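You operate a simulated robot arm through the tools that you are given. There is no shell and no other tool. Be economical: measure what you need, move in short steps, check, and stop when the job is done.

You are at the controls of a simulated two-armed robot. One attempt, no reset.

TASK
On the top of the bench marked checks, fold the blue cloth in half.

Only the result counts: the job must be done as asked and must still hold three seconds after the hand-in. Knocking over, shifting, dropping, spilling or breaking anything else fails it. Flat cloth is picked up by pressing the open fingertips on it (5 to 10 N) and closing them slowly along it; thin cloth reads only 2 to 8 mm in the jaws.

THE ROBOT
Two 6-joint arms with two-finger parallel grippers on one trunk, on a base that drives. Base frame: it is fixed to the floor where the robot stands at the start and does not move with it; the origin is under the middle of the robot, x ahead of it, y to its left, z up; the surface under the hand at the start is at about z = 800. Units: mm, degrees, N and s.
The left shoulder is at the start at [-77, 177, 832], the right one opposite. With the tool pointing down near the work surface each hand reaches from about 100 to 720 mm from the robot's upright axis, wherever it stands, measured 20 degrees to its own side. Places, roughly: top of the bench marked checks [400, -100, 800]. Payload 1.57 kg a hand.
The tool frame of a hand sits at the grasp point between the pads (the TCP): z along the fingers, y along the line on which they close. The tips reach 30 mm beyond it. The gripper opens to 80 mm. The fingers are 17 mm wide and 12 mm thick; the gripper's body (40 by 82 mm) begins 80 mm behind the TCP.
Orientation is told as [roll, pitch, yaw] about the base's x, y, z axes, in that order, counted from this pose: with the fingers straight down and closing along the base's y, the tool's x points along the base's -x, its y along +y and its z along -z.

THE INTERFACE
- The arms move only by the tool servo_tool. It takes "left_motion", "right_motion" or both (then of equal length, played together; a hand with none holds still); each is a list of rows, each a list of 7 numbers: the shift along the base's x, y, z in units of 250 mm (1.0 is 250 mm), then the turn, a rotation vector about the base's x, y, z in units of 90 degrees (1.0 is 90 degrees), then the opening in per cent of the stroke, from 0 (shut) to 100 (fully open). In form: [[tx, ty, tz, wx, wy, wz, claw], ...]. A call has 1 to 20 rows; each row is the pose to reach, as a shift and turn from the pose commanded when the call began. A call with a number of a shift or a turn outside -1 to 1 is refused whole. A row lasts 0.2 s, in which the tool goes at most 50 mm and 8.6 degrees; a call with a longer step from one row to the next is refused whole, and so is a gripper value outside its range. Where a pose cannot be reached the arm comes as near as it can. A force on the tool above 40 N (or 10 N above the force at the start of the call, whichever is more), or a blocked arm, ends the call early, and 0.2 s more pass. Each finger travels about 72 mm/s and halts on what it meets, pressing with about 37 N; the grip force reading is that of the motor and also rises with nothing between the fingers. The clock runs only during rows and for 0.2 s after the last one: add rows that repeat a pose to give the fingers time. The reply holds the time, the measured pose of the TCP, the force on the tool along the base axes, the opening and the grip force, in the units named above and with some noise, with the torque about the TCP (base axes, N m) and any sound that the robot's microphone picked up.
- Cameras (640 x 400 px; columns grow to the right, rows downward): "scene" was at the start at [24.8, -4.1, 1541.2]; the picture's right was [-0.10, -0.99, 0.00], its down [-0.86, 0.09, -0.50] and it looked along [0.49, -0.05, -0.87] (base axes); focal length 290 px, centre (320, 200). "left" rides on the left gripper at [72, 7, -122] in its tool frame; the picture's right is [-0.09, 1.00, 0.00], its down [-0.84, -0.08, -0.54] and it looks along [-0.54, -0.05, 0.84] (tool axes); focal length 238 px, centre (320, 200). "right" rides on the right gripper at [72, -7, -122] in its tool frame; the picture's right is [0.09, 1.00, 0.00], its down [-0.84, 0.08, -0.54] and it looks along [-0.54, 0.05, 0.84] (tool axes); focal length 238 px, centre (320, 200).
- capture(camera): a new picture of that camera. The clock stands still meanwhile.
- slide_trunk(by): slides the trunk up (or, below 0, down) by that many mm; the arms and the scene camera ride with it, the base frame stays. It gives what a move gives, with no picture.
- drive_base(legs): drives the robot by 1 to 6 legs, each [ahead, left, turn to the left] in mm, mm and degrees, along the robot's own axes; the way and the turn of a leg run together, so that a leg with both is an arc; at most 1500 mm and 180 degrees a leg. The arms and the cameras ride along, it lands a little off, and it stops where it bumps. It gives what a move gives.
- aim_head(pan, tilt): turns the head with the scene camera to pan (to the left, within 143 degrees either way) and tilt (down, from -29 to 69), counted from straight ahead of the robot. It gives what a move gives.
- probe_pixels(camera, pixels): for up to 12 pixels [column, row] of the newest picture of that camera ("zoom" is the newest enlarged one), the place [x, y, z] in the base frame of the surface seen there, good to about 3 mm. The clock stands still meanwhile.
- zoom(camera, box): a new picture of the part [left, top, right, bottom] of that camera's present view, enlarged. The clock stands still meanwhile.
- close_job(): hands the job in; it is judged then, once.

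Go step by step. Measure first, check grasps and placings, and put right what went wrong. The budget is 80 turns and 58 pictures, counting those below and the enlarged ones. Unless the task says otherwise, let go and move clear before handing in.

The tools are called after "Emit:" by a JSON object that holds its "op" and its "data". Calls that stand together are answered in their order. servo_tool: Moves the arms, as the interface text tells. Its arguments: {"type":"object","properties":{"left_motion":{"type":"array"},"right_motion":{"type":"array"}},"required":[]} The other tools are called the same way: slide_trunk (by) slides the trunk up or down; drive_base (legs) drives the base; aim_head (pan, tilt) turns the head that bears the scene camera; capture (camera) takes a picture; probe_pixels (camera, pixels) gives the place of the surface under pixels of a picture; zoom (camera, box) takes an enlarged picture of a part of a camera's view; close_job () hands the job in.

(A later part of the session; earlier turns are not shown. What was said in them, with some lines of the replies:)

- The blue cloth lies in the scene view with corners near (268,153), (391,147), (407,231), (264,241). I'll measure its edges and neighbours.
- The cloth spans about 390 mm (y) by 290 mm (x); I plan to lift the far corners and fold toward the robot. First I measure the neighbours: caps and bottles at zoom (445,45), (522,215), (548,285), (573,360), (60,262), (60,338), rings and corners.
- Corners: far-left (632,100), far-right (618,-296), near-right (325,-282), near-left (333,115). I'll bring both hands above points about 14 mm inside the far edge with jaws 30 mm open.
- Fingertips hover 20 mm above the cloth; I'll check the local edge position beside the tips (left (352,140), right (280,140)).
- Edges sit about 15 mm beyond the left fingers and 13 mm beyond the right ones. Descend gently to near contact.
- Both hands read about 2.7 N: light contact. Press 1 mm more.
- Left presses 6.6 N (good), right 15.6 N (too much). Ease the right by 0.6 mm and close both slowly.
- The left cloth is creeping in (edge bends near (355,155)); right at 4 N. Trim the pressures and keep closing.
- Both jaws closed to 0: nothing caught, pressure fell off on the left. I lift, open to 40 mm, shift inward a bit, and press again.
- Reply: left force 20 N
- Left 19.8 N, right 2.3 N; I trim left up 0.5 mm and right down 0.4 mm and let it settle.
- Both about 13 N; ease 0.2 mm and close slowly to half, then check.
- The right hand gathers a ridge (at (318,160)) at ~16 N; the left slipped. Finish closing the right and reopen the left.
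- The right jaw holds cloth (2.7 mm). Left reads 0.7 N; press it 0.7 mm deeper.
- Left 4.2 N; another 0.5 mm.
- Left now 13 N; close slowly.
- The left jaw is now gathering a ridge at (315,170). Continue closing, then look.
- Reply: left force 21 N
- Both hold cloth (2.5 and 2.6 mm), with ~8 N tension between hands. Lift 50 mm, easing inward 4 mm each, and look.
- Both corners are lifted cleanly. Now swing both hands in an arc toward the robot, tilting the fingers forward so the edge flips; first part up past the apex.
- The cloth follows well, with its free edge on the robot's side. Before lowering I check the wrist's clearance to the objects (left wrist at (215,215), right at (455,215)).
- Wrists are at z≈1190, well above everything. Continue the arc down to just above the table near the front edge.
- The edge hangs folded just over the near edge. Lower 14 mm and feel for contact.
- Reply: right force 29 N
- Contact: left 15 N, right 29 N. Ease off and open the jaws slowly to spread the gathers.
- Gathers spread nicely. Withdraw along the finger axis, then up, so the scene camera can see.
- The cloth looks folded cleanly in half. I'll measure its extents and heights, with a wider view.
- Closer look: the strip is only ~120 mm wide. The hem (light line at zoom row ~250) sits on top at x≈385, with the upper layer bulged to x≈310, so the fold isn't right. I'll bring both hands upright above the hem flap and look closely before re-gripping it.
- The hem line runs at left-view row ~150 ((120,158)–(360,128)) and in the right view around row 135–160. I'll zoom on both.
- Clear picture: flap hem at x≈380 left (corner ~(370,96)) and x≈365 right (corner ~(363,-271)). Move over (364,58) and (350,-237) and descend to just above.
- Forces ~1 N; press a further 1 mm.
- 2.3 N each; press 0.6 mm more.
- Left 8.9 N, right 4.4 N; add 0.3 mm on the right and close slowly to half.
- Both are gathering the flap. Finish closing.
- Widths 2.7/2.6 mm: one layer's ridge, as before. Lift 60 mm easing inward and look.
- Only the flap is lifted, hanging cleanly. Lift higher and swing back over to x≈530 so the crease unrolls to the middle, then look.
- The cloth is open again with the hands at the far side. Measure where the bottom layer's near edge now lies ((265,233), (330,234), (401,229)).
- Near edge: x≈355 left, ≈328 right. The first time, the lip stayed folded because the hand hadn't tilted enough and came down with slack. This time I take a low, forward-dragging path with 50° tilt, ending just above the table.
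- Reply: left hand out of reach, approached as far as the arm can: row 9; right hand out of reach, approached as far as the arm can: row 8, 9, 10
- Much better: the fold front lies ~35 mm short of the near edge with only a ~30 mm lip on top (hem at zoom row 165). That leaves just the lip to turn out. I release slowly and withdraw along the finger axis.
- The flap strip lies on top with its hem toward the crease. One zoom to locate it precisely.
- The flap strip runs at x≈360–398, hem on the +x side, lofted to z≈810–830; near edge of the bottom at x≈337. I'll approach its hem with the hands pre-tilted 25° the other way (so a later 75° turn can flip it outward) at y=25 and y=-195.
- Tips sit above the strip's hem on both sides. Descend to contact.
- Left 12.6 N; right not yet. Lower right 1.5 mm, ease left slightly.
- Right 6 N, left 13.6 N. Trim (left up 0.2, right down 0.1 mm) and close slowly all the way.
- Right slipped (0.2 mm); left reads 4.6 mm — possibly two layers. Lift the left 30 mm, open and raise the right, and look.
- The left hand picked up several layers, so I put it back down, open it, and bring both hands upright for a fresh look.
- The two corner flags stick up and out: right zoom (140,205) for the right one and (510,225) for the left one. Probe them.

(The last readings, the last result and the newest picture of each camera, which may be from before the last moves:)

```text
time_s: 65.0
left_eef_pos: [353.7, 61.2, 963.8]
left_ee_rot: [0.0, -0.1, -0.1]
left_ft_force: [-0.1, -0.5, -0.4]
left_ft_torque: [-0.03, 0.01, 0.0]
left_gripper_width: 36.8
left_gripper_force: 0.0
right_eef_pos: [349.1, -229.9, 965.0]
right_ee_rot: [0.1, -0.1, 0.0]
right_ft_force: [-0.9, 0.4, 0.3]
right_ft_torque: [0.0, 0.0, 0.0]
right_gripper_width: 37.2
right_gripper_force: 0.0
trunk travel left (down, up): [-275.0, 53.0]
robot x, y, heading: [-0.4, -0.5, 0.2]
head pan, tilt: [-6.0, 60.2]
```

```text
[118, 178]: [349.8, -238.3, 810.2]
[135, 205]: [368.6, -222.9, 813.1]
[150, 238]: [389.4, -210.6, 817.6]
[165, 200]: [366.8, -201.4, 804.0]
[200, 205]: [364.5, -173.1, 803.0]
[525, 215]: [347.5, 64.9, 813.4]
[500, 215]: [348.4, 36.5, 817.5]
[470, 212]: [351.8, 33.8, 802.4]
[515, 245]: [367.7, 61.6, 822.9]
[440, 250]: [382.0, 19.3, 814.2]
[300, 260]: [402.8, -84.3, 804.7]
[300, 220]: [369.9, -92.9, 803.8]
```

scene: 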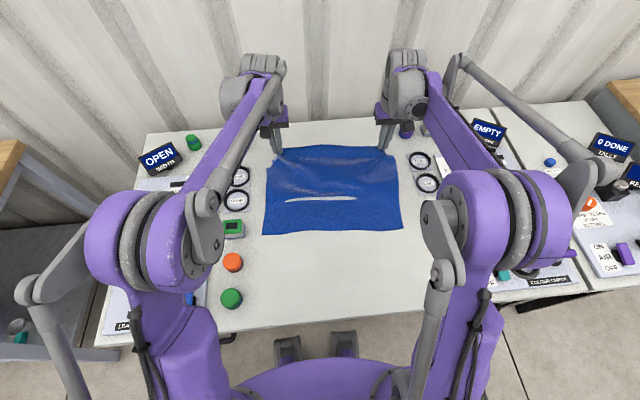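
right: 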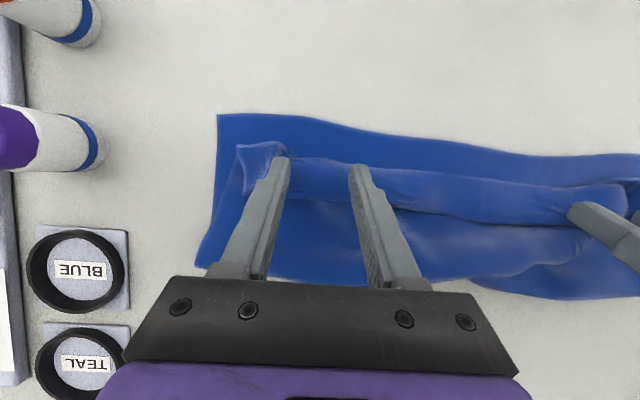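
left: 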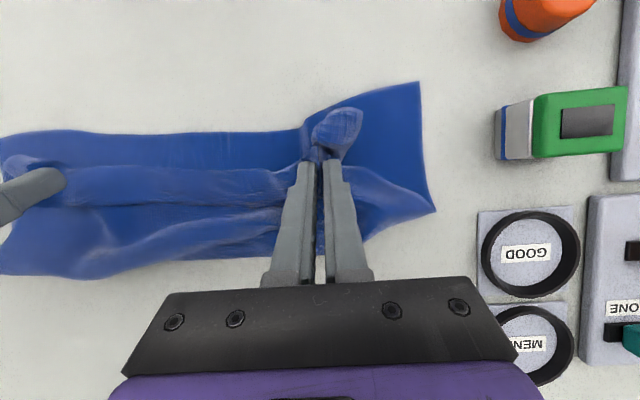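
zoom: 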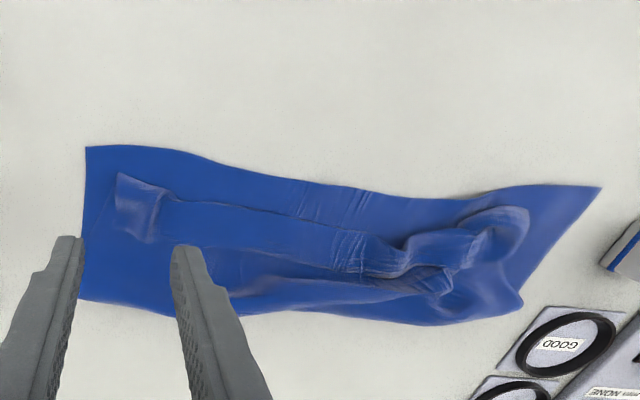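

The corners themselves stick up over the bottom layer alone. I can straddle each corner flag just above the bottom layer, close on it, and then pull the corners out to the near corners, which straightens the hem. Descend with jaws 50 mm open.

Emit:
{"op": "servo_tool", "data": {"left_motion": [[0.008, -0.008, -0.12, 0, 0, 0, 63], [0.016, -0.016, -0.26, 0, 0, 0, 63], [0.016, -0.016, -0.4, 0, 0, 0, 63], [0.016, -0.016, -0.48, 0, 0, 0, 63], [0.016, -0.016, -0.516, 0, 0, 0, 63], [0.016, -0.016, -0.516, 0, 0, 0, 63]], "right_motion": [[0.02, 0.006, -0.12, 0, 0, 0, 63], [0.044, 0.012, -0.26, 0, 0, 0, 63], [0.044, 0.012, -0.4, 0, 0, 0, 63], [0.044, 0.012, -0.48, 0, 0, 0, 63], [0.044, 0.012, -0.52, 0, 0, 0, 63], [0.044, 0.012, -0.52, 0, 0, 0, 63]]}}

```text
time_s: 66.4
left_eef_pos: [355.5, 55.8, 833.7]
left_ee_rot: [0.0, -0.1, 0.0]
left_ft_force: [-0.3, -0.6, 1.9]
left_ft_torque: [-0.08, -0.02, 0.02]
left_gripper_width: 50.8
left_gripper_force: 1.0
right_eef_pos: [359.1, -225.8, 834.5]
right_ee_rot: [0.0, 0.0, 0.1]
right_ft_force: [-0.2, 0.1, 0.7]
right_ft_torque: [0.02, -0.03, -0.01]
right_gripper_width: 50.2
right_gripper_force: 0.1
trunk travel left (down, up): [-275.0, 53.0]
robot x, y, heading: [-2.2, -1.3, 0.2]
head pan, tilt: [-6.0, 60.2]
```

Light contact only (≤2 N). Close on the flags.

Emit:
{"op": "servo_tool", "data": {"left_motion": [[0, 0, 0, 0, 0, 0, 58], [0, 0, 0, 0, 0, 0, 53], [0, 0, 0, 0, 0, 0, 48], [0, 0, 0, 0, 0, 0, 43], [0, 0, 0, 0, 0, 0, 38], [0, 0, 0, 0, 0, 0, 33], [0, 0, 0, 0, 0, 0, 28], [0, 0, 0, 0, 0, 0, 23], [0, 0, 0, 0, 0, 0, 18], [0, 0, 0, 0, 0, 0, 13], [0, 0, 0, 0, 0, 0, 8], [0, 0, 0, 0, 0, 0, 4], [0, 0, 0, 0, 0, 0, 0], [0, 0, 0, 0, 0, 0, 0], [0, 0, 0, 0, 0, 0, 0]], "right_motion": [[0, 0, 0, 0, 0, 0, 58], [0, 0, 0, 0, 0, 0, 53], [0, 0, 0, 0, 0, 0, 48], [0, 0, 0, 0, 0, 0, 43], [0, 0, 0, 0, 0, 0, 38], [0, 0, 0, 0, 0, 0, 33], [0, 0, 0, 0, 0, 0, 28], [0, 0, 0, 0, 0, 0, 23], [0, 0, 0, 0, 0, 0, 18], [0, 0, 0, 0, 0, 0, 13], [0, 0, 0, 0, 0, 0, 8], [0, 0, 0, 0, 0, 0, 4], [0, 0, 0, 0, 0, 0, 0], [0, 0, 0, 0, 0, 0, 0], [0, 0, 0, 0, 0, 0, 0]]}}

```text
time_s: 69.6
left_eef_pos: [356.5, 56.1, 835.6]
left_ee_rot: [-0.1, 0.0, 0.1]
left_ft_force: [0.7, 0.2, 1.2]
left_ft_torque: [0.0, -0.04, 0.01]
left_gripper_width: 3.1
left_gripper_force: 24.0
right_eef_pos: [358.5, -224.5, 834.4]
right_ee_rot: [0.0, -0.3, 0.0]
right_ft_force: [3.3, 0.1, 25.6]
right_ft_torque: [0.21, -0.25, 0.01]
right_gripper_width: 9.5
right_gripper_force: 28.0
trunk travel left (down, up): [-275.0, 53.0]
robot x, y, heading: [0.6, 0.5, -0.1]
head pan, tilt: [-6.0, 60.2]
```

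Left 3.1 mm; right 9.5 mm (thick bunch). Lift both 35 mm and look once from the right camera.

Emit:
{"op": "servo_tool", "data": {"left_motion": [[0, 0, 0.05, 0, 0, 0, 0], [0, 0, 0.1, 0, 0, 0, 0], [0, 0, 0.15, 0, 0, 0, 0], [0, 0, 0.15, 0, 0, 0, 0]], "right_motion": [[0, 0, 0.05, 0, 0, 0, 0], [0, 0, 0.1, 0, 0, 0, 0], [0, 0, 0.15, 0, 0, 0, 0], [0, 0, 0.15, 0, 0, 0, 0]]}}

Emit:
{"op": "capture", "data": {"camera": "right"}}

```text
time_s: 70.6
left_eef_pos: [357.9, 57.3, 872.2]
left_ee_rot: [0.1, -0.1, 0.0]
left_ft_force: [-0.3, 0.2, -0.6]
left_ft_torque: [0.01, 0.0, 0.01]
left_gripper_width: 2.8
left_gripper_force: 24.1
right_eef_pos: [359.3, -225.9, 871.3]
right_ee_rot: [-0.1, -0.1, 0.0]
right_ft_force: [0.1, 0.4, 0.5]
right_ft_torque: [-0.05, 0.0, 0.02]
right_gripper_width: 3.0
right_gripper_force: 24.3
trunk travel left (down, up): [-275.0, 53.0]
robot x, y, heading: [-1.4, 0.2, -0.0]
head pan, tilt: [-6.0, 60.2]
```

```text
5 pictures are left
```

right: 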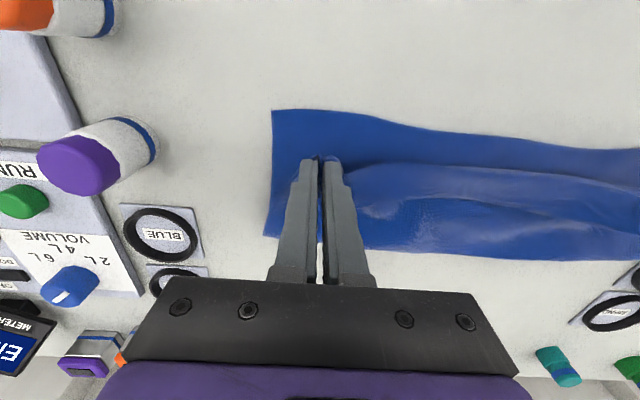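

Now both hands hold only the top layer's corners (3 mm each) and the bottom layer is flat. Swing up and back to x≈525 to unroll the crease, spreading the hands outward.

Emit:
{"op": "servo_tool", "data": {"left_motion": [[0.04, 0, 0.14, 0, 0, 0, 0], [0.1, 0, 0.28, 0, 0, 0, 0], [0.2, 0.02, 0.38, 0, 0, 0, 0], [0.32, 0.04, 0.4, 0, 0, 0, 0], [0.44, 0.06, 0.4, 0, 0, 0, 0], [0.56, 0.08, 0.37, 0, 0, 0, 0], [0.68, 0.08, 0.33, 0, 0, 0, 0], [0.72, 0.08, 0.3, 0, 0, 0, 0], [0.72, 0.08, 0.3, 0, 0, 0, 0]], "right_motion": [[0.04, 0, 0.14, 0, 0, 0, 0], [0.1, 0, 0.28, 0, 0, 0, 0], [0.2, -0.02, 0.38, 0, 0, 0, 0], [0.32, -0.04, 0.4, 0, 0, 0, 0], [0.42, -0.06, 0.4, 0, 0, 0, 0], [0.54, -0.08, 0.37, 0, 0, 0, 0], [0.64, -0.08, 0.33, 0, 0, 0, 0], [0.66, -0.08, 0.3, 0, 0, 0, 0], [0.66, -0.08, 0.3, 0, 0, 0, 0]]}}

Emit:
{"op": "capture", "data": {"camera": "scene"}}

```text
time_s: 72.6
left_eef_pos: [538.4, 77.6, 947.4]
left_ee_rot: [0.0, -0.2, 0.0]
left_ft_force: [0.2, -5.0, -0.3]
left_ft_torque: [-0.06, 0.02, -0.07]
left_gripper_width: 3.1
left_gripper_force: 23.5
right_eef_pos: [523.6, -247.0, 945.7]
right_ee_rot: [0.1, 0.0, 0.0]
right_ft_force: [-0.1, 5.5, -0.2]
right_ft_torque: [0.21, 0.0, 0.06]
right_gripper_width: 2.5
right_gripper_force: 24.5
trunk travel left (down, up): [-275.0, 53.0]
robot x, y, heading: [0.4, 0.2, -0.0]
head pan, tilt: [-6.0, 60.2]
```

```text
4 pictures are left
```

scene: 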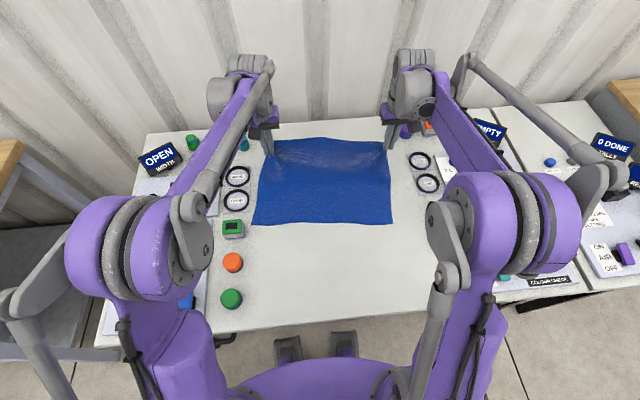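

The hem is lightly taut (5 N) and the cloth is cleanly open. Measure the near edge ((255,222), (320,222), (390,221)) and the sheet.

Emit:
{"op": "probe_pixels", "data": {"camera": "scene", "pixels": [[256, 222], [290, 222], [325, 222], [360, 221], [389, 220], [325, 200], [325, 180], [325, 160], [325, 142], [262, 180], [390, 175], [268, 155]]}}

```text
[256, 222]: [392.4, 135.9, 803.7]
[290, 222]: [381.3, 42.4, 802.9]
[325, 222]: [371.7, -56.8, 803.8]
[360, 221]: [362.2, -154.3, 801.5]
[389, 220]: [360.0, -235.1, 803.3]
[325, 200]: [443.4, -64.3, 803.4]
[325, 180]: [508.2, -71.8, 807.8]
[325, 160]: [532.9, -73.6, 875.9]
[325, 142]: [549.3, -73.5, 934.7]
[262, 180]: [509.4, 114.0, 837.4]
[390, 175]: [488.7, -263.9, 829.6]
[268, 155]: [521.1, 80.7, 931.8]
```

The near edge has shifted: left corner (392,136), right (358,-238); the hem between the hands points up, which is the ideal grip. Now run the low path so the hem lands on this edge, shifting 28 mm left to match.

Emit:
{"op": "servo_tool", "data": {"left_motion": [[-0.075, 0.0125, -0.021, 0, -0.089, 0, 0], [-0.162, 0.025, -0.061, 0, -0.178, 0, 0], [-0.253, 0.037, -0.11, 0, -0.267, 0, 0], [-0.344, 0.05, -0.166, 0, -0.356, 0, 0], [-0.428, 0.062, -0.224, 0, -0.444, 0, 0], [-0.505, 0.075, -0.279, 0, -0.5, 0, 0], [-0.564, 0.087, -0.327, 0, -0.5, 0, 0], [-0.616, 0.1, -0.383, 0, -0.5, 0, 0], [-0.669, 0.112, -0.447, 0, -0.5, 0, 0], [-0.669, 0.112, -0.447, 0, -0.5, 0, 0]], "right_motion": [[-0.081, 0.0125, -0.021, 0, -0.089, 0, 0], [-0.174, 0.025, -0.061, 0, -0.178, 0, 0], [-0.274, 0.037, -0.11, 0, -0.267, 0, 0], [-0.372, 0.05, -0.166, 0, -0.356, 0, 0], [-0.463, 0.062, -0.224, 0, -0.444, 0, 0], [-0.547, 0.075, -0.279, 0, -0.5, 0, 0], [-0.612, 0.087, -0.327, 0, -0.5, 0, 0], [-0.669, 0.1, -0.383, 0, -0.5, 0, 0], [-0.727, 0.112, -0.447, 0, -0.5, 0, 0], [-0.727, 0.112, -0.447, 0, -0.5, 0, 0]]}}

Emit:
{"op": "zoom", "data": {"camera": "scene", "box": [220, 140, 460, 290]}}

Emit:
{"op": "probe_pixels", "data": {"camera": "zoom", "pixels": [[100, 215], [440, 215], [270, 200], [270, 215], [270, 150], [270, 125]]}}

```text
time_s: 74.8
left_eef_pos: [370.7, 102.7, 835.2]
left_ee_rot: [0.0, -45.1, 0.0]
left_ft_force: [0.3, -3.1, 1.8]
left_ft_torque: [-0.04, -0.01, -0.11]
left_gripper_width: 2.7
left_gripper_force: 24.5
right_eef_pos: [341.6, -219.3, 834.5]
right_ee_rot: [0.0, -45.1, 0.0]
right_ft_force: [0.5, 3.2, 0.7]
right_ft_torque: [0.1, 0.0, 0.11]
right_gripper_width: 2.5
right_gripper_force: 23.9
trunk travel left (down, up): [-275.0, 53.0]
robot x, y, heading: [-1.6, 2.5, 0.0]
head pan, tilt: [-6.0, 60.2]
```

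```text
2.67 times, centred on (340, 215) of scene
```

zoom: 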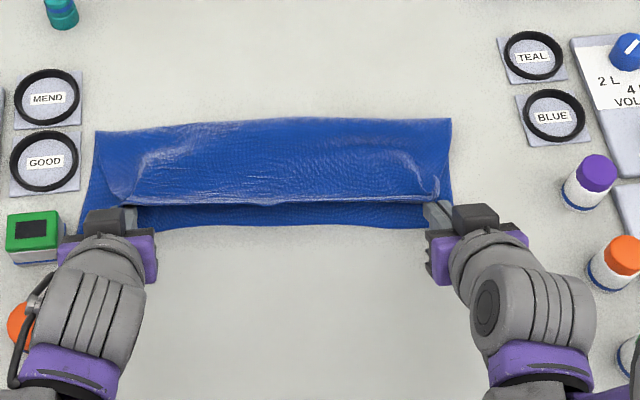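

```text
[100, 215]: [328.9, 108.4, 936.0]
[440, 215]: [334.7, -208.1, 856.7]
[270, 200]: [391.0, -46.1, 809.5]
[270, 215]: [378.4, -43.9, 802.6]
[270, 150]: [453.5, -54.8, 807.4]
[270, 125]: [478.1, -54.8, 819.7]
```

Excellent: single straight hem with no folded lip (zoom row ~203), ~25 mm short of the near edge (row ~228). Measure that gap.

Emit:
{"op": "probe_pixels", "data": {"camera": "zoom", "pixels": [[180, 203], [180, 226], [270, 205], [270, 224], [360, 202], [360, 225], [420, 198], [420, 225], [90, 225], [97, 135], [449, 120], [270, 122]]}}

```text
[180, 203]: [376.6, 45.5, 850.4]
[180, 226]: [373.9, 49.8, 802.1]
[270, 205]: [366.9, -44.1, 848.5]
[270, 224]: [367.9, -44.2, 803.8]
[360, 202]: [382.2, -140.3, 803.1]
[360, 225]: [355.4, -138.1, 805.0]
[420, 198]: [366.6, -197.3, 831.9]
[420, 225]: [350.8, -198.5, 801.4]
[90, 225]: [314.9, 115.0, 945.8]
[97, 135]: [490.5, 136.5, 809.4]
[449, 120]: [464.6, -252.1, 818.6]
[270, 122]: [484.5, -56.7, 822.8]
```

The hem actually stands ~40 mm up (z≈850) right above the near edge, so the hands must end ~25–30 mm further +x with the crease unrolled further out. Swing back up/out once, and return low to that spot.

Emit:
{"op": "servo_tool", "data": {"left_motion": [[0.1, 0, 0.16, 0, 0, 0, 0], [0.24, 0, 0.295, 0, 0, 0, 0], [0.38, 0, 0.368, 0, 0, 0, 0], [0.512, 0, 0.368, 0, 0, 0, 0], [0.56, 0, 0.368, 0, 0, 0, 0], [0.56, 0, 0.36, 0, 0, 0, 0], [0.44, 0.005, 0.32, 0, 0, 0, 0], [0.36, 0.01, 0.256, 0, 0, 0, 0], [0.288, 0.015, 0.192, 0, 0, 0, 0], [0.22, 0.02, 0.132, 0, 0, 0, 0], [0.16, 0.02, 0.064, 0, 0, 0, 0], [0.12, 0.02, 0.016, 0, 0, 0, 0], [0.096, 0.02, -0.004, 0, 0, 0, 0], [0.096, 0.02, -0.004, 0, 0, 0, 0]], "right_motion": [[0.1, 0, 0.16, 0, 0, 0, 0], [0.24, 0, 0.295, 0, 0, 0, 0], [0.38, 0, 0.368, 0, 0, 0, 0], [0.512, 0, 0.368, 0, 0, 0, 0], [0.56, 0, 0.368, 0, 0, 0, 0], [0.56, 0, 0.36, 0, 0, 0, 0], [0.448, 0.005, 0.32, 0, 0, 0, 0], [0.372, 0.01, 0.256, 0, 0, 0, 0], [0.304, 0.015, 0.192, 0, 0, 0, 0], [0.24, 0.02, 0.132, 0, 0, 0, 0], [0.184, 0.02, 0.064, 0, 0, 0, 0], [0.148, 0.02, 0.016, 0, 0, 0, 0], [0.124, 0.02, -0.004, 0, 0, 0, 0], [0.124, 0.02, -0.004, 0, 0, 0, 0]]}}

Emit:
{"op": "zoom", "data": {"camera": "scene", "box": [220, 140, 460, 290]}}

```text
time_s: 77.8
left_eef_pos: [394.7, 110.1, 834.4]
left_ee_rot: [0.0, -45.1, 0.0]
left_ft_force: [2.0, -3.9, 8.2]
left_ft_torque: [-0.05, -0.16, -0.06]
left_gripper_width: 3.0
left_gripper_force: 24.4
right_eef_pos: [373.2, -213.5, 833.1]
right_ee_rot: [0.1, -45.1, 0.0]
right_ft_force: [-0.1, 2.2, 1.0]
right_ft_torque: [0.06, 0.04, 0.08]
right_gripper_width: 2.6
right_gripper_force: 23.8
trunk travel left (down, up): [-275.0, 53.0]
robot x, y, heading: [-4.9, 0.2, 0.1]
head pan, tilt: [-6.0, 60.2]
```

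```text
2.67 times, centred on (340, 215) of scene
```

zoom: 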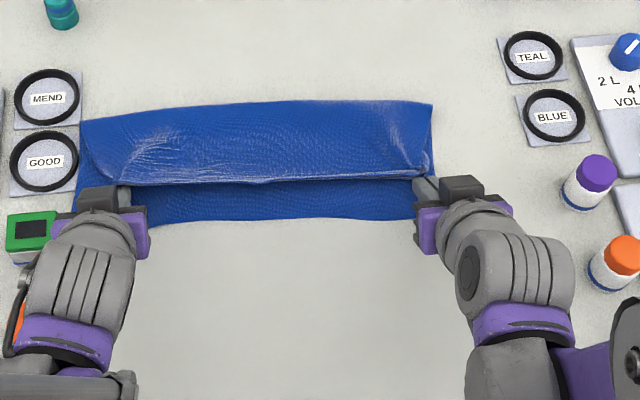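

Emit:
{"op": "probe_pixels", "data": {"camera": "zoom", "pixels": [[180, 182], [180, 178], [180, 220], [270, 182], [270, 218], [360, 178], [360, 216], [400, 212], [85, 122], [430, 106], [270, 108], [270, 140]]}}

```text
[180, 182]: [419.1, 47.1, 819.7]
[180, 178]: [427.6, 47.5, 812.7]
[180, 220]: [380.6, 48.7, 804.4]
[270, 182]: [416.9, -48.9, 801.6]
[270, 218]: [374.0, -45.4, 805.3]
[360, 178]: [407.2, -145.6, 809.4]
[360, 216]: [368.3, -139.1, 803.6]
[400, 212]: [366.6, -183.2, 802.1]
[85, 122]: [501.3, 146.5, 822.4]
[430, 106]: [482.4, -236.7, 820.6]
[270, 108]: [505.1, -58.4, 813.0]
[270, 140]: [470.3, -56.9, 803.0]
```

I need the profile of the upper layer; probe a column of the same zoom picture (free).

Emit:
{"op": "probe_pixels", "data": {"camera": "zoom", "pixels": [[230, 104], [230, 115], [230, 130], [230, 150], [230, 160], [230, 168], [230, 174], [230, 178], [230, 181], [230, 184], [230, 187], [230, 195]]}}

Emit:
{"op": "probe_pixels", "data": {"camera": "zoom", "pixels": [[330, 104], [330, 120], [330, 140], [330, 155], [330, 165], [330, 172], [330, 176], [330, 179], [330, 182], [330, 186], [330, 200], [330, 216]]}}

```text
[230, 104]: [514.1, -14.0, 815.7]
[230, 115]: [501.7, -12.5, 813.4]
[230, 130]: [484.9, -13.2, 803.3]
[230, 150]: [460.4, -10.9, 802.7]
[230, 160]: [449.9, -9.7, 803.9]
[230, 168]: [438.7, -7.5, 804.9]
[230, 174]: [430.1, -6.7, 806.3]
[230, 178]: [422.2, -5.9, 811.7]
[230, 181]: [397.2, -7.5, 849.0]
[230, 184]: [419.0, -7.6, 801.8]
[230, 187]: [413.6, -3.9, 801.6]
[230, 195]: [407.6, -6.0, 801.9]
```

```text
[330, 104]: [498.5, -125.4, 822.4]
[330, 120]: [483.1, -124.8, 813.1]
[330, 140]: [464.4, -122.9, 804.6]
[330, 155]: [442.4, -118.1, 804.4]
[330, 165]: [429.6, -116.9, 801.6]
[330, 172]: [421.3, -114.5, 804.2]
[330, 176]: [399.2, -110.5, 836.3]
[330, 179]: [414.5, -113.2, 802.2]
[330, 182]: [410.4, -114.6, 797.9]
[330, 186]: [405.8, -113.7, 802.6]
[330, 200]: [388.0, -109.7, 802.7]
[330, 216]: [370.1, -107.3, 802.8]
```

The profile is ideal: the upper layer lies flat to x≈425, then the hem stands ~48 mm up along the fingers, leaning toward the robot; laid down, it meets the near edge (x≈375). Open slowly and withdraw along the finger axis so it falls outward.

Emit:
{"op": "servo_tool", "data": {"left_motion": [[0, 0, 0, 0, 0, 0, 5], [0, 0, 0, 0, 0, 0, 10], [0, 0, 0, 0, 0, 0, 15], [0, 0, 0, 0, 0, 0, 20], [0, 0, 0, 0, 0, 0, 25], [0, 0, 0, 0, 0, 0, 30], [-0.04, 0, 0.03, 0, 0, 0, 30], [-0.1, 0, 0.07, 0, 0, 0, 30], [-0.18, 0, 0.14, 0, 0, 0, 30], [-0.28, 0, 0.24, 0, 0, 0, 30], [-0.32, 0, 0.38, 0, 0, 0, 30], [-0.32, 0, 0.54, 0, 0, 0, 30], [-0.32, 0, 0.6, 0, 0, 0, 30]], "right_motion": [[0, 0, 0, 0, 0, 0, 5], [0, 0, 0, 0, 0, 0, 10], [0, 0, 0, 0, 0, 0, 15], [0, 0, 0, 0, 0, 0, 20], [0, 0, 0, 0, 0, 0, 25], [0, 0, 0, 0, 0, 0, 30], [-0.04, 0, 0.03, 0, 0, 0, 30], [-0.1, 0, 0.07, 0, 0, 0, 30], [-0.18, 0, 0.14, 0, 0, 0, 30], [-0.28, 0, 0.24, 0, 0, 0, 30], [-0.32, 0, 0.38, 0, 0, 0, 30], [-0.32, 0, 0.54, 0, 0, 0, 30], [-0.32, 0, 0.6, 0, 0, 0, 30]]}}

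Emit:
{"op": "zoom", "data": {"camera": "scene", "box": [220, 140, 460, 290]}}

```text
time_s: 80.6
left_eef_pos: [314.2, 108.3, 982.5]
left_ee_rot: [0.0, -45.1, 0.0]
left_ft_force: [-0.6, 0.4, 0.2]
left_ft_torque: [0.01, -0.02, 0.02]
left_gripper_width: 23.9
left_gripper_force: 0.0
right_eef_pos: [292.9, -213.6, 981.7]
right_ee_rot: [0.0, -45.1, 0.1]
right_ft_force: [0.3, -0.1, 0.0]
right_ft_torque: [-0.02, 0.02, 0.0]
right_gripper_width: 23.8
right_gripper_force: 0.1
trunk travel left (down, up): [-275.0, 53.0]
robot x, y, heading: [1.3, 1.1, -0.0]
head pan, tilt: [-6.0, 60.2]
```

```text
2.67 times, centred on (340, 215) of scene
```

zoom: 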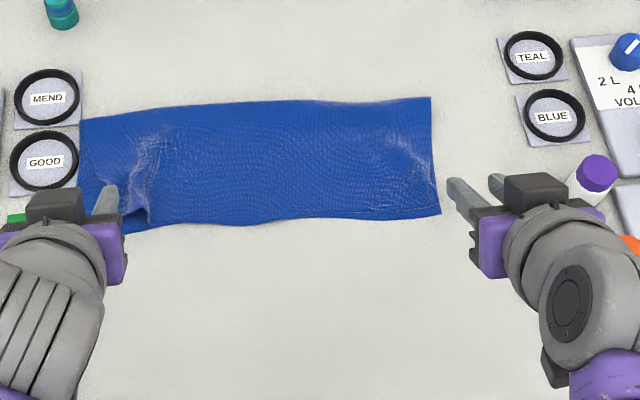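

The hem fell out neatly onto the near edge. Only the upper-left corner (zoom (130–150,190–225)) looks a bit gathered. Probe edges.

Emit:
{"op": "probe_pixels", "data": {"camera": "zoom", "pixels": [[83, 122], [150, 220], [135, 226], [128, 205], [200, 220], [300, 218], [438, 212], [429, 100], [150, 180], [90, 175], [140, 150], [250, 103]]}}

Emit:
{"op": "probe_pixels", "data": {"camera": "zoom", "pixels": [[110, 160], [120, 175], [130, 185], [145, 200], [140, 210], [160, 200], [150, 165], [165, 215], [400, 150], [420, 165], [420, 200], [300, 160]]}}

```text
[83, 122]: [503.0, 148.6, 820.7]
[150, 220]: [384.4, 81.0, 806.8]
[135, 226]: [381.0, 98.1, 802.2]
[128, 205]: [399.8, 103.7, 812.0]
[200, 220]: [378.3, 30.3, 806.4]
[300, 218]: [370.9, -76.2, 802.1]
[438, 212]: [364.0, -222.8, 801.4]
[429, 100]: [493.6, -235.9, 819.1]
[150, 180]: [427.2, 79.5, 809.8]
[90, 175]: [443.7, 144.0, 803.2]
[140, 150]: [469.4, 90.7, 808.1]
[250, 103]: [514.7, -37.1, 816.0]
```

```text
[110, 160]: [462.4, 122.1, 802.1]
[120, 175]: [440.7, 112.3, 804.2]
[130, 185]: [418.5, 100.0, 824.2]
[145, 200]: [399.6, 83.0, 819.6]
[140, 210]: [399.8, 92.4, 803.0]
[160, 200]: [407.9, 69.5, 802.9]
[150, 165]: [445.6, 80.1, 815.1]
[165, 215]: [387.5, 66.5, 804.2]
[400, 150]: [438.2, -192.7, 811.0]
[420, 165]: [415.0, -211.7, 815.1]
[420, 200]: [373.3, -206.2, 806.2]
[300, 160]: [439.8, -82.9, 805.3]
```

The upper layer's left corner is at about (384,81) while the bottom corner is ~(392,138): gathered by ~55 mm. I'll use the left hand, upright with closed fingertips, to press lightly at (394,68) and slide the corner outward. First move above it.

Emit:
{"op": "servo_tool", "data": {"left_motion": [[0.05, -0.03, 0, 0, 0.08, 0, 10], [0.1, -0.06, 0, 0, 0.16, 0, 0], [0.15, -0.09, 0, 0, 0.24, 0, 0], [0.2, -0.12, -0.05, 0, 0.32, 0, 0], [0.25, -0.15, -0.15, 0, 0.4, 0, 0], [0.3, -0.16, -0.3, 0, 0.48, 0, 0], [0.32, -0.16, -0.45, 0, 0.501, 0, 0], [0.32, -0.16, -0.56, 0, 0.501, 0, 0], [0.32, -0.16, -0.58, 0, 0.501, 0, 0], [0.32, -0.16, -0.58, 0, 0.501, 0, 0]]}}

```text
time_s: 82.8
left_eef_pos: [393.7, 69.7, 840.0]
left_ee_rot: [0.0, 0.1, 0.1]
left_ft_force: [-0.1, -0.1, 0.2]
left_ft_torque: [0.0, -0.02, 0.0]
left_gripper_width: 0.0
left_gripper_force: 21.4
right_eef_pos: [292.9, -214.0, 982.2]
right_ee_rot: [0.0, -45.2, 0.0]
right_ft_force: [-0.2, 0.5, 0.8]
right_ft_torque: [0.01, -0.01, 0.01]
right_gripper_width: 24.0
right_gripper_force: 0.1
trunk travel left (down, up): [-275.0, 53.0]
robot x, y, heading: [-1.6, -3.0, 0.1]
head pan, tilt: [-6.0, 60.2]
```

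Emit:
{"op": "servo_tool", "data": {"left_motion": [[0, 0, -0.012, 0, 0, 0, 0], [0, 0, -0.022, 0, 0, 0, 0], [0, 0, -0.024, 0, 0, 0, 0], [0, 0, -0.024, 0, 0, 0, 0]]}}

```text
time_s: 83.8
left_eef_pos: [395.7, 69.8, 833.9]
left_ee_rot: [0.0, 0.0, 0.0]
left_ft_force: [-0.4, 0.4, 0.6]
left_ft_torque: [0.01, 0.01, -0.03]
left_gripper_width: 0.5
left_gripper_force: 21.0
right_eef_pos: [293.1, -213.7, 980.9]
right_ee_rot: [0.0, -45.1, 0.0]
right_ft_force: [0.0, -0.8, -0.1]
right_ft_torque: [-0.01, 0.02, -0.01]
right_gripper_width: 24.3
right_gripper_force: 0.1
trunk travel left (down, up): [-275.0, 53.0]
robot x, y, heading: [3.1, -3.9, 0.3]
head pan, tilt: [-6.0, 60.2]
```

No force yet; go 1.2 mm lower.

Emit:
{"op": "servo_tool", "data": {"left_motion": [[0, 0, -0.003, 0, 0, 0, 0], [0, 0, -0.005, 0, 0, 0, 0], [0, 0, -0.005, 0, 0, 0, 0]]}}

```text
time_s: 84.6
left_eef_pos: [395.9, 68.7, 832.7]
left_ee_rot: [0.1, 0.0, 0.0]
left_ft_force: [0.6, -0.6, 5.0]
left_ft_torque: [0.01, 0.01, 0.01]
left_gripper_width: 0.0
left_gripper_force: 21.2
right_eef_pos: [293.3, -213.7, 982.7]
right_ee_rot: [0.0, -45.0, -0.1]
right_ft_force: [-0.3, 0.1, -0.9]
right_ft_torque: [-0.01, -0.01, 0.02]
right_gripper_width: 24.1
right_gripper_force: 0.0
trunk travel left (down, up): [-275.0, 53.0]
robot x, y, heading: [3.4, 2.8, -0.1]
head pan, tilt: [-6.0, 60.2]
```

5 N: slide slowly 48 mm to +y.

Emit:
{"op": "servo_tool", "data": {"left_motion": [[0, 0.012, -0.0008, 0, 0, 0, 0], [0, 0.026, -0.0008, 0, 0, 0, 0], [0, 0.04, -0.0008, 0, 0, 0, 0], [0, 0.054, -0.0008, 0, 0, 0, 0], [0, 0.068, -0.0008, 0, 0, 0, 0], [0, 0.082, -0.0008, 0, 0, 0, 0], [0, 0.096, -0.0008, 0, 0, 0, 0], [0, 0.11, -0.0008, 0, 0, 0, 0], [0, 0.124, -0.0008, 0, 0, 0, 0], [0, 0.138, -0.0008, 0, 0, 0, 0], [0, 0.152, -0.0008, 0, 0, 0, 0], [0, 0.166, -0.0008, 0, 0, 0, 0], [0, 0.18, -0.0008, 0, 0, 0, 0], [0, 0.192, -0.0008, 0, 0, 0, 0], [0, 0.192, -0.0008, 0, 0, 0, 0]]}}

```text
time_s: 87.8
left_eef_pos: [394.2, 116.2, 831.9]
left_ee_rot: [0.0, 0.0, 0.0]
left_ft_force: [-0.5, -4.3, 19.9]
left_ft_torque: [-0.19, 0.04, 0.02]
left_gripper_width: 0.0
left_gripper_force: 21.4
right_eef_pos: [292.4, -214.0, 982.5]
right_ee_rot: [0.1, -45.0, 0.0]
right_ft_force: [0.6, -0.6, 0.0]
right_ft_torque: [0.0, 0.04, -0.02]
right_gripper_width: 23.9
right_gripper_force: 0.1
trunk travel left (down, up): [-275.0, 53.0]
robot x, y, heading: [1.5, 2.4, 0.2]
head pan, tilt: [-6.0, 60.2]
```

Friction −4.3 N with 20 N normal: the cloth was carried along. Lift straight up and move the hand aside for the last picture.

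Emit:
{"op": "servo_tool", "data": {"left_motion": [[0, 0, 0.04, 0, 0, 0, 0], [0, 0, 0.16, 0, 0, 0, 0], [0, 0, 0.34, 0, 0, 0, 0], [0, 0, 0.52, 0, 0, 0, 0], [0, 0, 0.68, 0, 0, 0, 0], [-0.1, 0.08, 0.76, 0, 0, 0, 0], [-0.2, 0.2, 0.8, 0, 0, 0, 0], [-0.35, 0.3, 0.8, 0, 0, 0, 0], [-0.5, 0.4, 0.8, 0, 0, 0, 0], [-0.5, 0.4, 0.8, 0, 0, 0, 0]]}}

Emit:
{"op": "zoom", "data": {"camera": "scene", "box": [220, 140, 460, 290]}}

```text
time_s: 90.0
left_eef_pos: [273.3, 216.4, 1033.0]
left_ee_rot: [-0.1, 0.1, 0.1]
left_ft_force: [0.4, 0.4, 0.9]
left_ft_torque: [0.02, 0.01, 0.04]
left_gripper_width: 0.0
left_gripper_force: 21.7
right_eef_pos: [293.4, -213.1, 983.3]
right_ee_rot: [-0.1, -45.1, 0.0]
right_ft_force: [-0.5, -0.4, 0.3]
right_ft_torque: [0.0, 0.02, 0.02]
right_gripper_width: 24.1
right_gripper_force: 0.1
trunk travel left (down, up): [-275.0, 53.0]
robot x, y, heading: [-0.2, -1.7, -0.1]
head pan, tilt: [-6.0, 60.2]
```

```text
2.67 times, centred on (340, 215) of scene
```

zoom: 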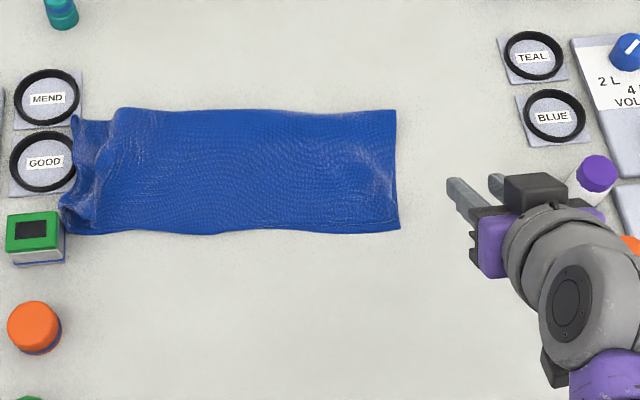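

The whole cloth slid ~35 mm left and its left end is rumpled (zoom (65–110,115–230)). Probe what's there.

Emit:
{"op": "probe_pixels", "data": {"camera": "zoom", "pixels": [[75, 120], [75, 140], [90, 125], [64, 205], [70, 225], [85, 215], [95, 190], [100, 160], [110, 125], [120, 200], [66, 235], [100, 228]]}}

Emit:
{"op": "probe_pixels", "data": {"camera": "zoom", "pixels": [[394, 112], [397, 226], [250, 112], [250, 230], [160, 230], [330, 228], [150, 180], [250, 170], [380, 180], [60, 165], [63, 238], [130, 110]]}}

```text
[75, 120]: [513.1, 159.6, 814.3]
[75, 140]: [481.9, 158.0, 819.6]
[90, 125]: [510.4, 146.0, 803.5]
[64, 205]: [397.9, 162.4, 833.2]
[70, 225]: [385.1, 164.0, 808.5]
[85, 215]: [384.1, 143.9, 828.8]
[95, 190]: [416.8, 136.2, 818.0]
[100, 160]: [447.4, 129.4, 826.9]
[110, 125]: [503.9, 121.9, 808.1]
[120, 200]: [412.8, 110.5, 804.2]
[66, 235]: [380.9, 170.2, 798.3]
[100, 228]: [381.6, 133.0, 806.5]
```

```text
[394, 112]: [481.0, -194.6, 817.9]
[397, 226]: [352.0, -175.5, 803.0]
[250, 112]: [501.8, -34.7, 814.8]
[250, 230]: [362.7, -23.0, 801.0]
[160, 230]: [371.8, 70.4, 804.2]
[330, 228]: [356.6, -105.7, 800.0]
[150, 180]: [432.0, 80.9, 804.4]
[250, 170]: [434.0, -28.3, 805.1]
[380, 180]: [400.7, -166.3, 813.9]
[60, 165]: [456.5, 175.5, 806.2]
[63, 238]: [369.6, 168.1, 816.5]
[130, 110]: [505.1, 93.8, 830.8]
```

Everything's aligned except the left end, which bunched against the ring plates/box (y≈165); nothing else moved. Pressing drags both layers together, so I'll press with both hands and pull the whole cloth back 30 mm toward −y, which draws the left end straight. First hover.

Emit:
{"op": "servo_tool", "data": {"left_motion": [[0.1, -0.077, 0, 0, 0, 0, 0], [0.2, -0.155, 0, 0, 0, 0, 0], [0.3, -0.232, 0, 0, 0, 0, 0], [0.4, -0.31, 0, 0, 0, 0, 0], [0.5, -0.387, 0, 0, 0, 0, 0], [0.608, -0.464, 0, 0, 0, 0, 0], [0.608, -0.464, -0.19, 0, 0, 0, 0], [0.608, -0.464, -0.38, 0, 0, 0, 0], [0.608, -0.464, -0.57, 0, 0, 0, 0], [0.608, -0.464, -0.7, 0, 0, 0, 0], [0.608, -0.464, -0.764, 0, 0, 0, 0], [0.608, -0.464, -0.764, 0, 0, 0, 0]], "right_motion": [[0.08, 0.055, 0, 0, 0.083, 0, 0], [0.16, 0.11, 0, 0, 0.166, 0, 0], [0.24, 0.165, 0, 0, 0.25, 0, 0], [0.32, 0.22, 0, 0, 0.333, 0, 0], [0.4, 0.275, 0, 0, 0.417, 0, 0], [0.488, 0.332, 0, 0, 0.501, 0, 0], [0.488, 0.332, -0.12, 0, 0.501, 0, 0], [0.488, 0.332, -0.26, 0, 0.501, 0, 0], [0.488, 0.332, -0.4, 0, 0.501, 0, 0], [0.488, 0.332, -0.52, 0, 0.501, 0, 0], [0.488, 0.332, -0.564, 0, 0.501, 0, 0], [0.488, 0.332, -0.564, 0, 0.501, 0, 0]]}}

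```text
time_s: 92.6
left_eef_pos: [421.7, 102.0, 840.5]
left_ee_rot: [0.0, 0.0, -0.1]
left_ft_force: [-0.1, -0.5, 0.6]
left_ft_torque: [0.02, -0.02, 0.02]
left_gripper_width: 0.0
left_gripper_force: 21.2
right_eef_pos: [414.9, -131.0, 841.6]
right_ee_rot: [0.0, 0.1, 0.0]
right_ft_force: [-0.2, -0.1, 0.0]
right_ft_torque: [-0.03, -0.01, -0.03]
right_gripper_width: 0.0
right_gripper_force: 21.4
trunk travel left (down, up): [-275.0, 53.0]
robot x, y, heading: [1.3, -0.8, 0.0]
head pan, tilt: [-6.0, 60.2]
```

Emit:
{"op": "servo_tool", "data": {"left_motion": [[0, 0, -0.016, 0, 0, 0, 0], [0, 0, -0.028, 0, 0, 0, 0], [0, 0, -0.032, 0, 0, 0, 0], [0, 0, -0.032, 0, 0, 0, 0]], "right_motion": [[0, 0, -0.016, 0, 0, 0, 0], [0, 0, -0.028, 0, 0, 0, 0], [0, 0, -0.035, 0, 0, 0, 0], [0, 0, -0.035, 0, 0, 0, 0]]}}

```text
time_s: 93.6
left_eef_pos: [420.8, 100.9, 832.9]
left_ee_rot: [0.0, 0.0, -0.1]
left_ft_force: [0.3, 0.3, -0.7]
left_ft_torque: [0.0, 0.0, -0.01]
left_gripper_width: 0.2
left_gripper_force: 21.2
right_eef_pos: [416.3, -130.7, 834.1]
right_ee_rot: [0.0, 0.0, 0.0]
right_ft_force: [0.2, 0.1, 0.6]
right_ft_torque: [0.0, 0.02, -0.03]
right_gripper_width: 0.0
right_gripper_force: 21.6
trunk travel left (down, up): [-275.0, 53.0]
robot x, y, heading: [3.0, -0.4, -0.1]
head pan, tilt: [-6.0, 60.2]
```

Emit:
{"op": "servo_tool", "data": {"left_motion": [[0, 0, -0.004, 0, 0, 0, 0], [0, 0, -0.006, 0, 0, 0, 0], [0, 0, -0.006, 0, 0, 0, 0]], "right_motion": [[0, 0, -0.004, 0, 0, 0, 0], [0, 0, -0.006, 0, 0, 0, 0], [0, 0, -0.006, 0, 0, 0, 0]]}}

```text
time_s: 94.4
left_eef_pos: [421.9, 101.0, 831.6]
left_ee_rot: [0.0, 0.0, 0.0]
left_ft_force: [2.1, -1.2, 10.3]
left_ft_torque: [-0.08, -0.08, 0.0]
left_gripper_width: 0.0
left_gripper_force: 21.3
right_eef_pos: [416.2, -130.0, 832.5]
right_ee_rot: [0.0, 0.0, 0.0]
right_ft_force: [-0.1, -0.2, 0.7]
right_ft_torque: [-0.01, -0.03, 0.03]
right_gripper_width: 0.0
right_gripper_force: 20.7
trunk travel left (down, up): [-275.0, 53.0]
robot x, y, heading: [-3.0, 0.5, -0.2]
head pan, tilt: [-6.0, 60.2]
```

Left 10 N; right still free, lower it 0.7 mm more.

Emit:
{"op": "servo_tool", "data": {"right_motion": [[0, 0, -0.002, 0, 0, 0, 0], [0, 0, -0.003, 0, 0, 0, 0], [0, 0, -0.003, 0, 0, 0, 0]]}}

```text
time_s: 95.2
left_eef_pos: [420.2, 102.4, 831.2]
left_ee_rot: [-0.1, -0.1, 0.0]
left_ft_force: [0.7, 0.1, 3.7]
left_ft_torque: [-0.04, 0.01, -0.01]
left_gripper_width: 0.0
left_gripper_force: 21.4
right_eef_pos: [414.9, -130.0, 832.6]
right_ee_rot: [0.0, -0.1, -0.1]
right_ft_force: [4.7, -2.1, 29.9]
right_ft_torque: [-0.03, -0.17, 0.01]
right_gripper_width: 0.0
right_gripper_force: 21.0
trunk travel left (down, up): [-275.0, 53.0]
robot x, y, heading: [-0.0, -3.0, -0.2]
head pan, tilt: [-6.0, 60.2]
```

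Balance (right up 0.3, left down 0.3 mm) and slide both 32 mm toward −y.

Emit:
{"op": "servo_tool", "data": {"left_motion": [[0, 0, -0.0012, 0, 0, 0, 0], [0, 0, -0.0012, 0, 0, 0, 0], [0, -0.012, -0.0012, 0, 0, 0, 0], [0, -0.024, -0.0012, 0, 0, 0, 0], [0, -0.036, -0.0012, 0, 0, 0, 0], [0, -0.048, -0.0012, 0, 0, 0, 0], [0, -0.06, -0.0012, 0, 0, 0, 0], [0, -0.072, -0.0012, 0, 0, 0, 0], [0, -0.084, -0.0012, 0, 0, 0, 0], [0, -0.096, -0.0012, 0, 0, 0, 0], [0, -0.108, -0.0012, 0, 0, 0, 0], [0, -0.12, -0.0012, 0, 0, 0, 0], [0, -0.128, -0.0012, 0, 0, 0, 0], [0, -0.128, -0.0012, 0, 0, 0, 0]], "right_motion": [[0, 0, 0.0012, 0, 0, 0, 0], [0, 0, 0.0012, 0, 0, 0, 0], [0, -0.012, 0.0012, 0, 0, 0, 0], [0, -0.024, 0.0012, 0, 0, 0, 0], [0, -0.036, 0.0012, 0, 0, 0, 0], [0, -0.048, 0.0012, 0, 0, 0, 0], [0, -0.06, 0.0012, 0, 0, 0, 0], [0, -0.072, 0.0012, 0, 0, 0, 0], [0, -0.084, 0.0012, 0, 0, 0, 0], [0, -0.096, 0.0012, 0, 0, 0, 0], [0, -0.108, 0.0012, 0, 0, 0, 0], [0, -0.12, 0.0012, 0, 0, 0, 0], [0, -0.128, 0.0012, 0, 0, 0, 0], [0, -0.128, 0.0012, 0, 0, 0, 0]]}}

```text
time_s: 98.2
left_eef_pos: [420.8, 68.8, 830.6]
left_ee_rot: [0.0, -0.1, 0.0]
left_ft_force: [0.5, 5.7, 23.8]
left_ft_torque: [0.2, 0.03, 0.01]
left_gripper_width: 0.0
left_gripper_force: 21.3
right_eef_pos: [413.0, -161.2, 830.2]
right_ee_rot: [0.0, -0.1, -0.1]
right_ft_force: [0.0, 1.4, 6.4]
right_ft_torque: [0.06, 0.01, 0.02]
right_gripper_width: 0.2
right_gripper_force: 21.1
trunk travel left (down, up): [-275.0, 53.0]
robot x, y, heading: [-0.3, 0.6, -0.2]
head pan, tilt: [-6.0, 60.2]
```

Friction ratio matches the earlier drag, so the cloth moved along. Lift both hands straight up and clear.

Emit:
{"op": "servo_tool", "data": {"left_motion": [[0, 0, 0.04, 0, 0, 0, 0], [0, 0, 0.18, 0, 0, 0, 0], [0, 0, 0.36, 0, 0, 0, 0], [0, 0, 0.54, 0, 0, 0, 0], [0, 0, 0.72, 0, 0, 0, 0], [-0.12, 0.1, 0.76, 0, 0, 0, 0], [-0.28, 0.2, 0.76, 0, 0, 0, 0], [-0.44, 0.3, 0.76, 0, 0, 0, 0], [-0.6, 0.4, 0.76, 0, 0, 0, 0]], "right_motion": [[0, 0, 0.04, 0, 0, 0, 0], [0, 0, 0.18, 0, 0, 0, 0], [0, 0, 0.36, 0, 0, 0, 0], [0, 0, 0.54, 0, 0, 0, 0], [0, 0, 0.72, 0, 0, 0, 0], [-0.12, -0.05, 0.76, 0, 0, 0, 0], [-0.28, -0.1, 0.76, 0, 0, 0, 0], [-0.44, -0.15, 0.76, 0, 0, 0, 0], [-0.6, -0.2, 0.76, 0, 0, 0, 0]]}}

Emit:
{"op": "probe_pixels", "data": {"camera": "zoom", "pixels": [[410, 170], [397, 226], [64, 205], [85, 215], [100, 160], [130, 110], [75, 140], [420, 180]]}}

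Emit:
{"op": "zoom", "data": {"camera": "scene", "box": [220, 140, 460, 290]}}

```text
time_s: 100.2
left_eef_pos: [267.4, 170.6, 1022.4]
left_ee_rot: [0.0, -0.2, -0.1]
left_ft_force: [-1.0, -0.3, 0.0]
left_ft_torque: [0.02, -0.03, -0.02]
left_gripper_width: 0.0
left_gripper_force: 21.7
right_eef_pos: [262.2, -213.5, 1021.0]
right_ee_rot: [0.0, -0.1, -0.1]
right_ft_force: [0.4, -0.1, 0.1]
right_ft_torque: [-0.02, -0.04, 0.0]
right_gripper_width: 0.1
right_gripper_force: 21.4
trunk travel left (down, up): [-275.0, 53.0]
robot x, y, heading: [0.8, 0.6, 0.1]
head pan, tilt: [-6.0, 60.2]
```

```text
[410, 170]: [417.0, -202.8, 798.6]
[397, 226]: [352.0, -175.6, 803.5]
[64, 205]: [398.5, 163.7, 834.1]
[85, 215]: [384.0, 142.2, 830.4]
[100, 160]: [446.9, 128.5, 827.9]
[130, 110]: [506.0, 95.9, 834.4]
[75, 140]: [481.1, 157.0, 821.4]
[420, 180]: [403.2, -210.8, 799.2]
```

```text
refused: no pictures are left
```

The probe still shows the earlier picture and no pictures are left. Both hands are empty and clear of the cloth, so I hand the job in.

Emit:
{"op": "close_job", "data": {}}

```text
The job is handed in.
```

I folded the blue cloth in half toward the robot on the checks bench and handed it in, but I can't confirm its final state. I had no pictures left to check my last correction.

- **Last seen:** in the last picture the fold lay flat, with the hem on the near edge. Sliding the upper-left corner outward had shifted the whole cloth about 40 mm left. Its left end was bunched up to 30 mm high against the ring plates and green box.
- **Last correction:** I then pressed with both hands and pulled the cloth about 32 mm back to the right. The force readings suggest it moved, but the left end may still be rumpled or the corners uneven.
- **Surroundings:** I saw no other object move in the last picture. Both hands were empty and clear at hand-in.
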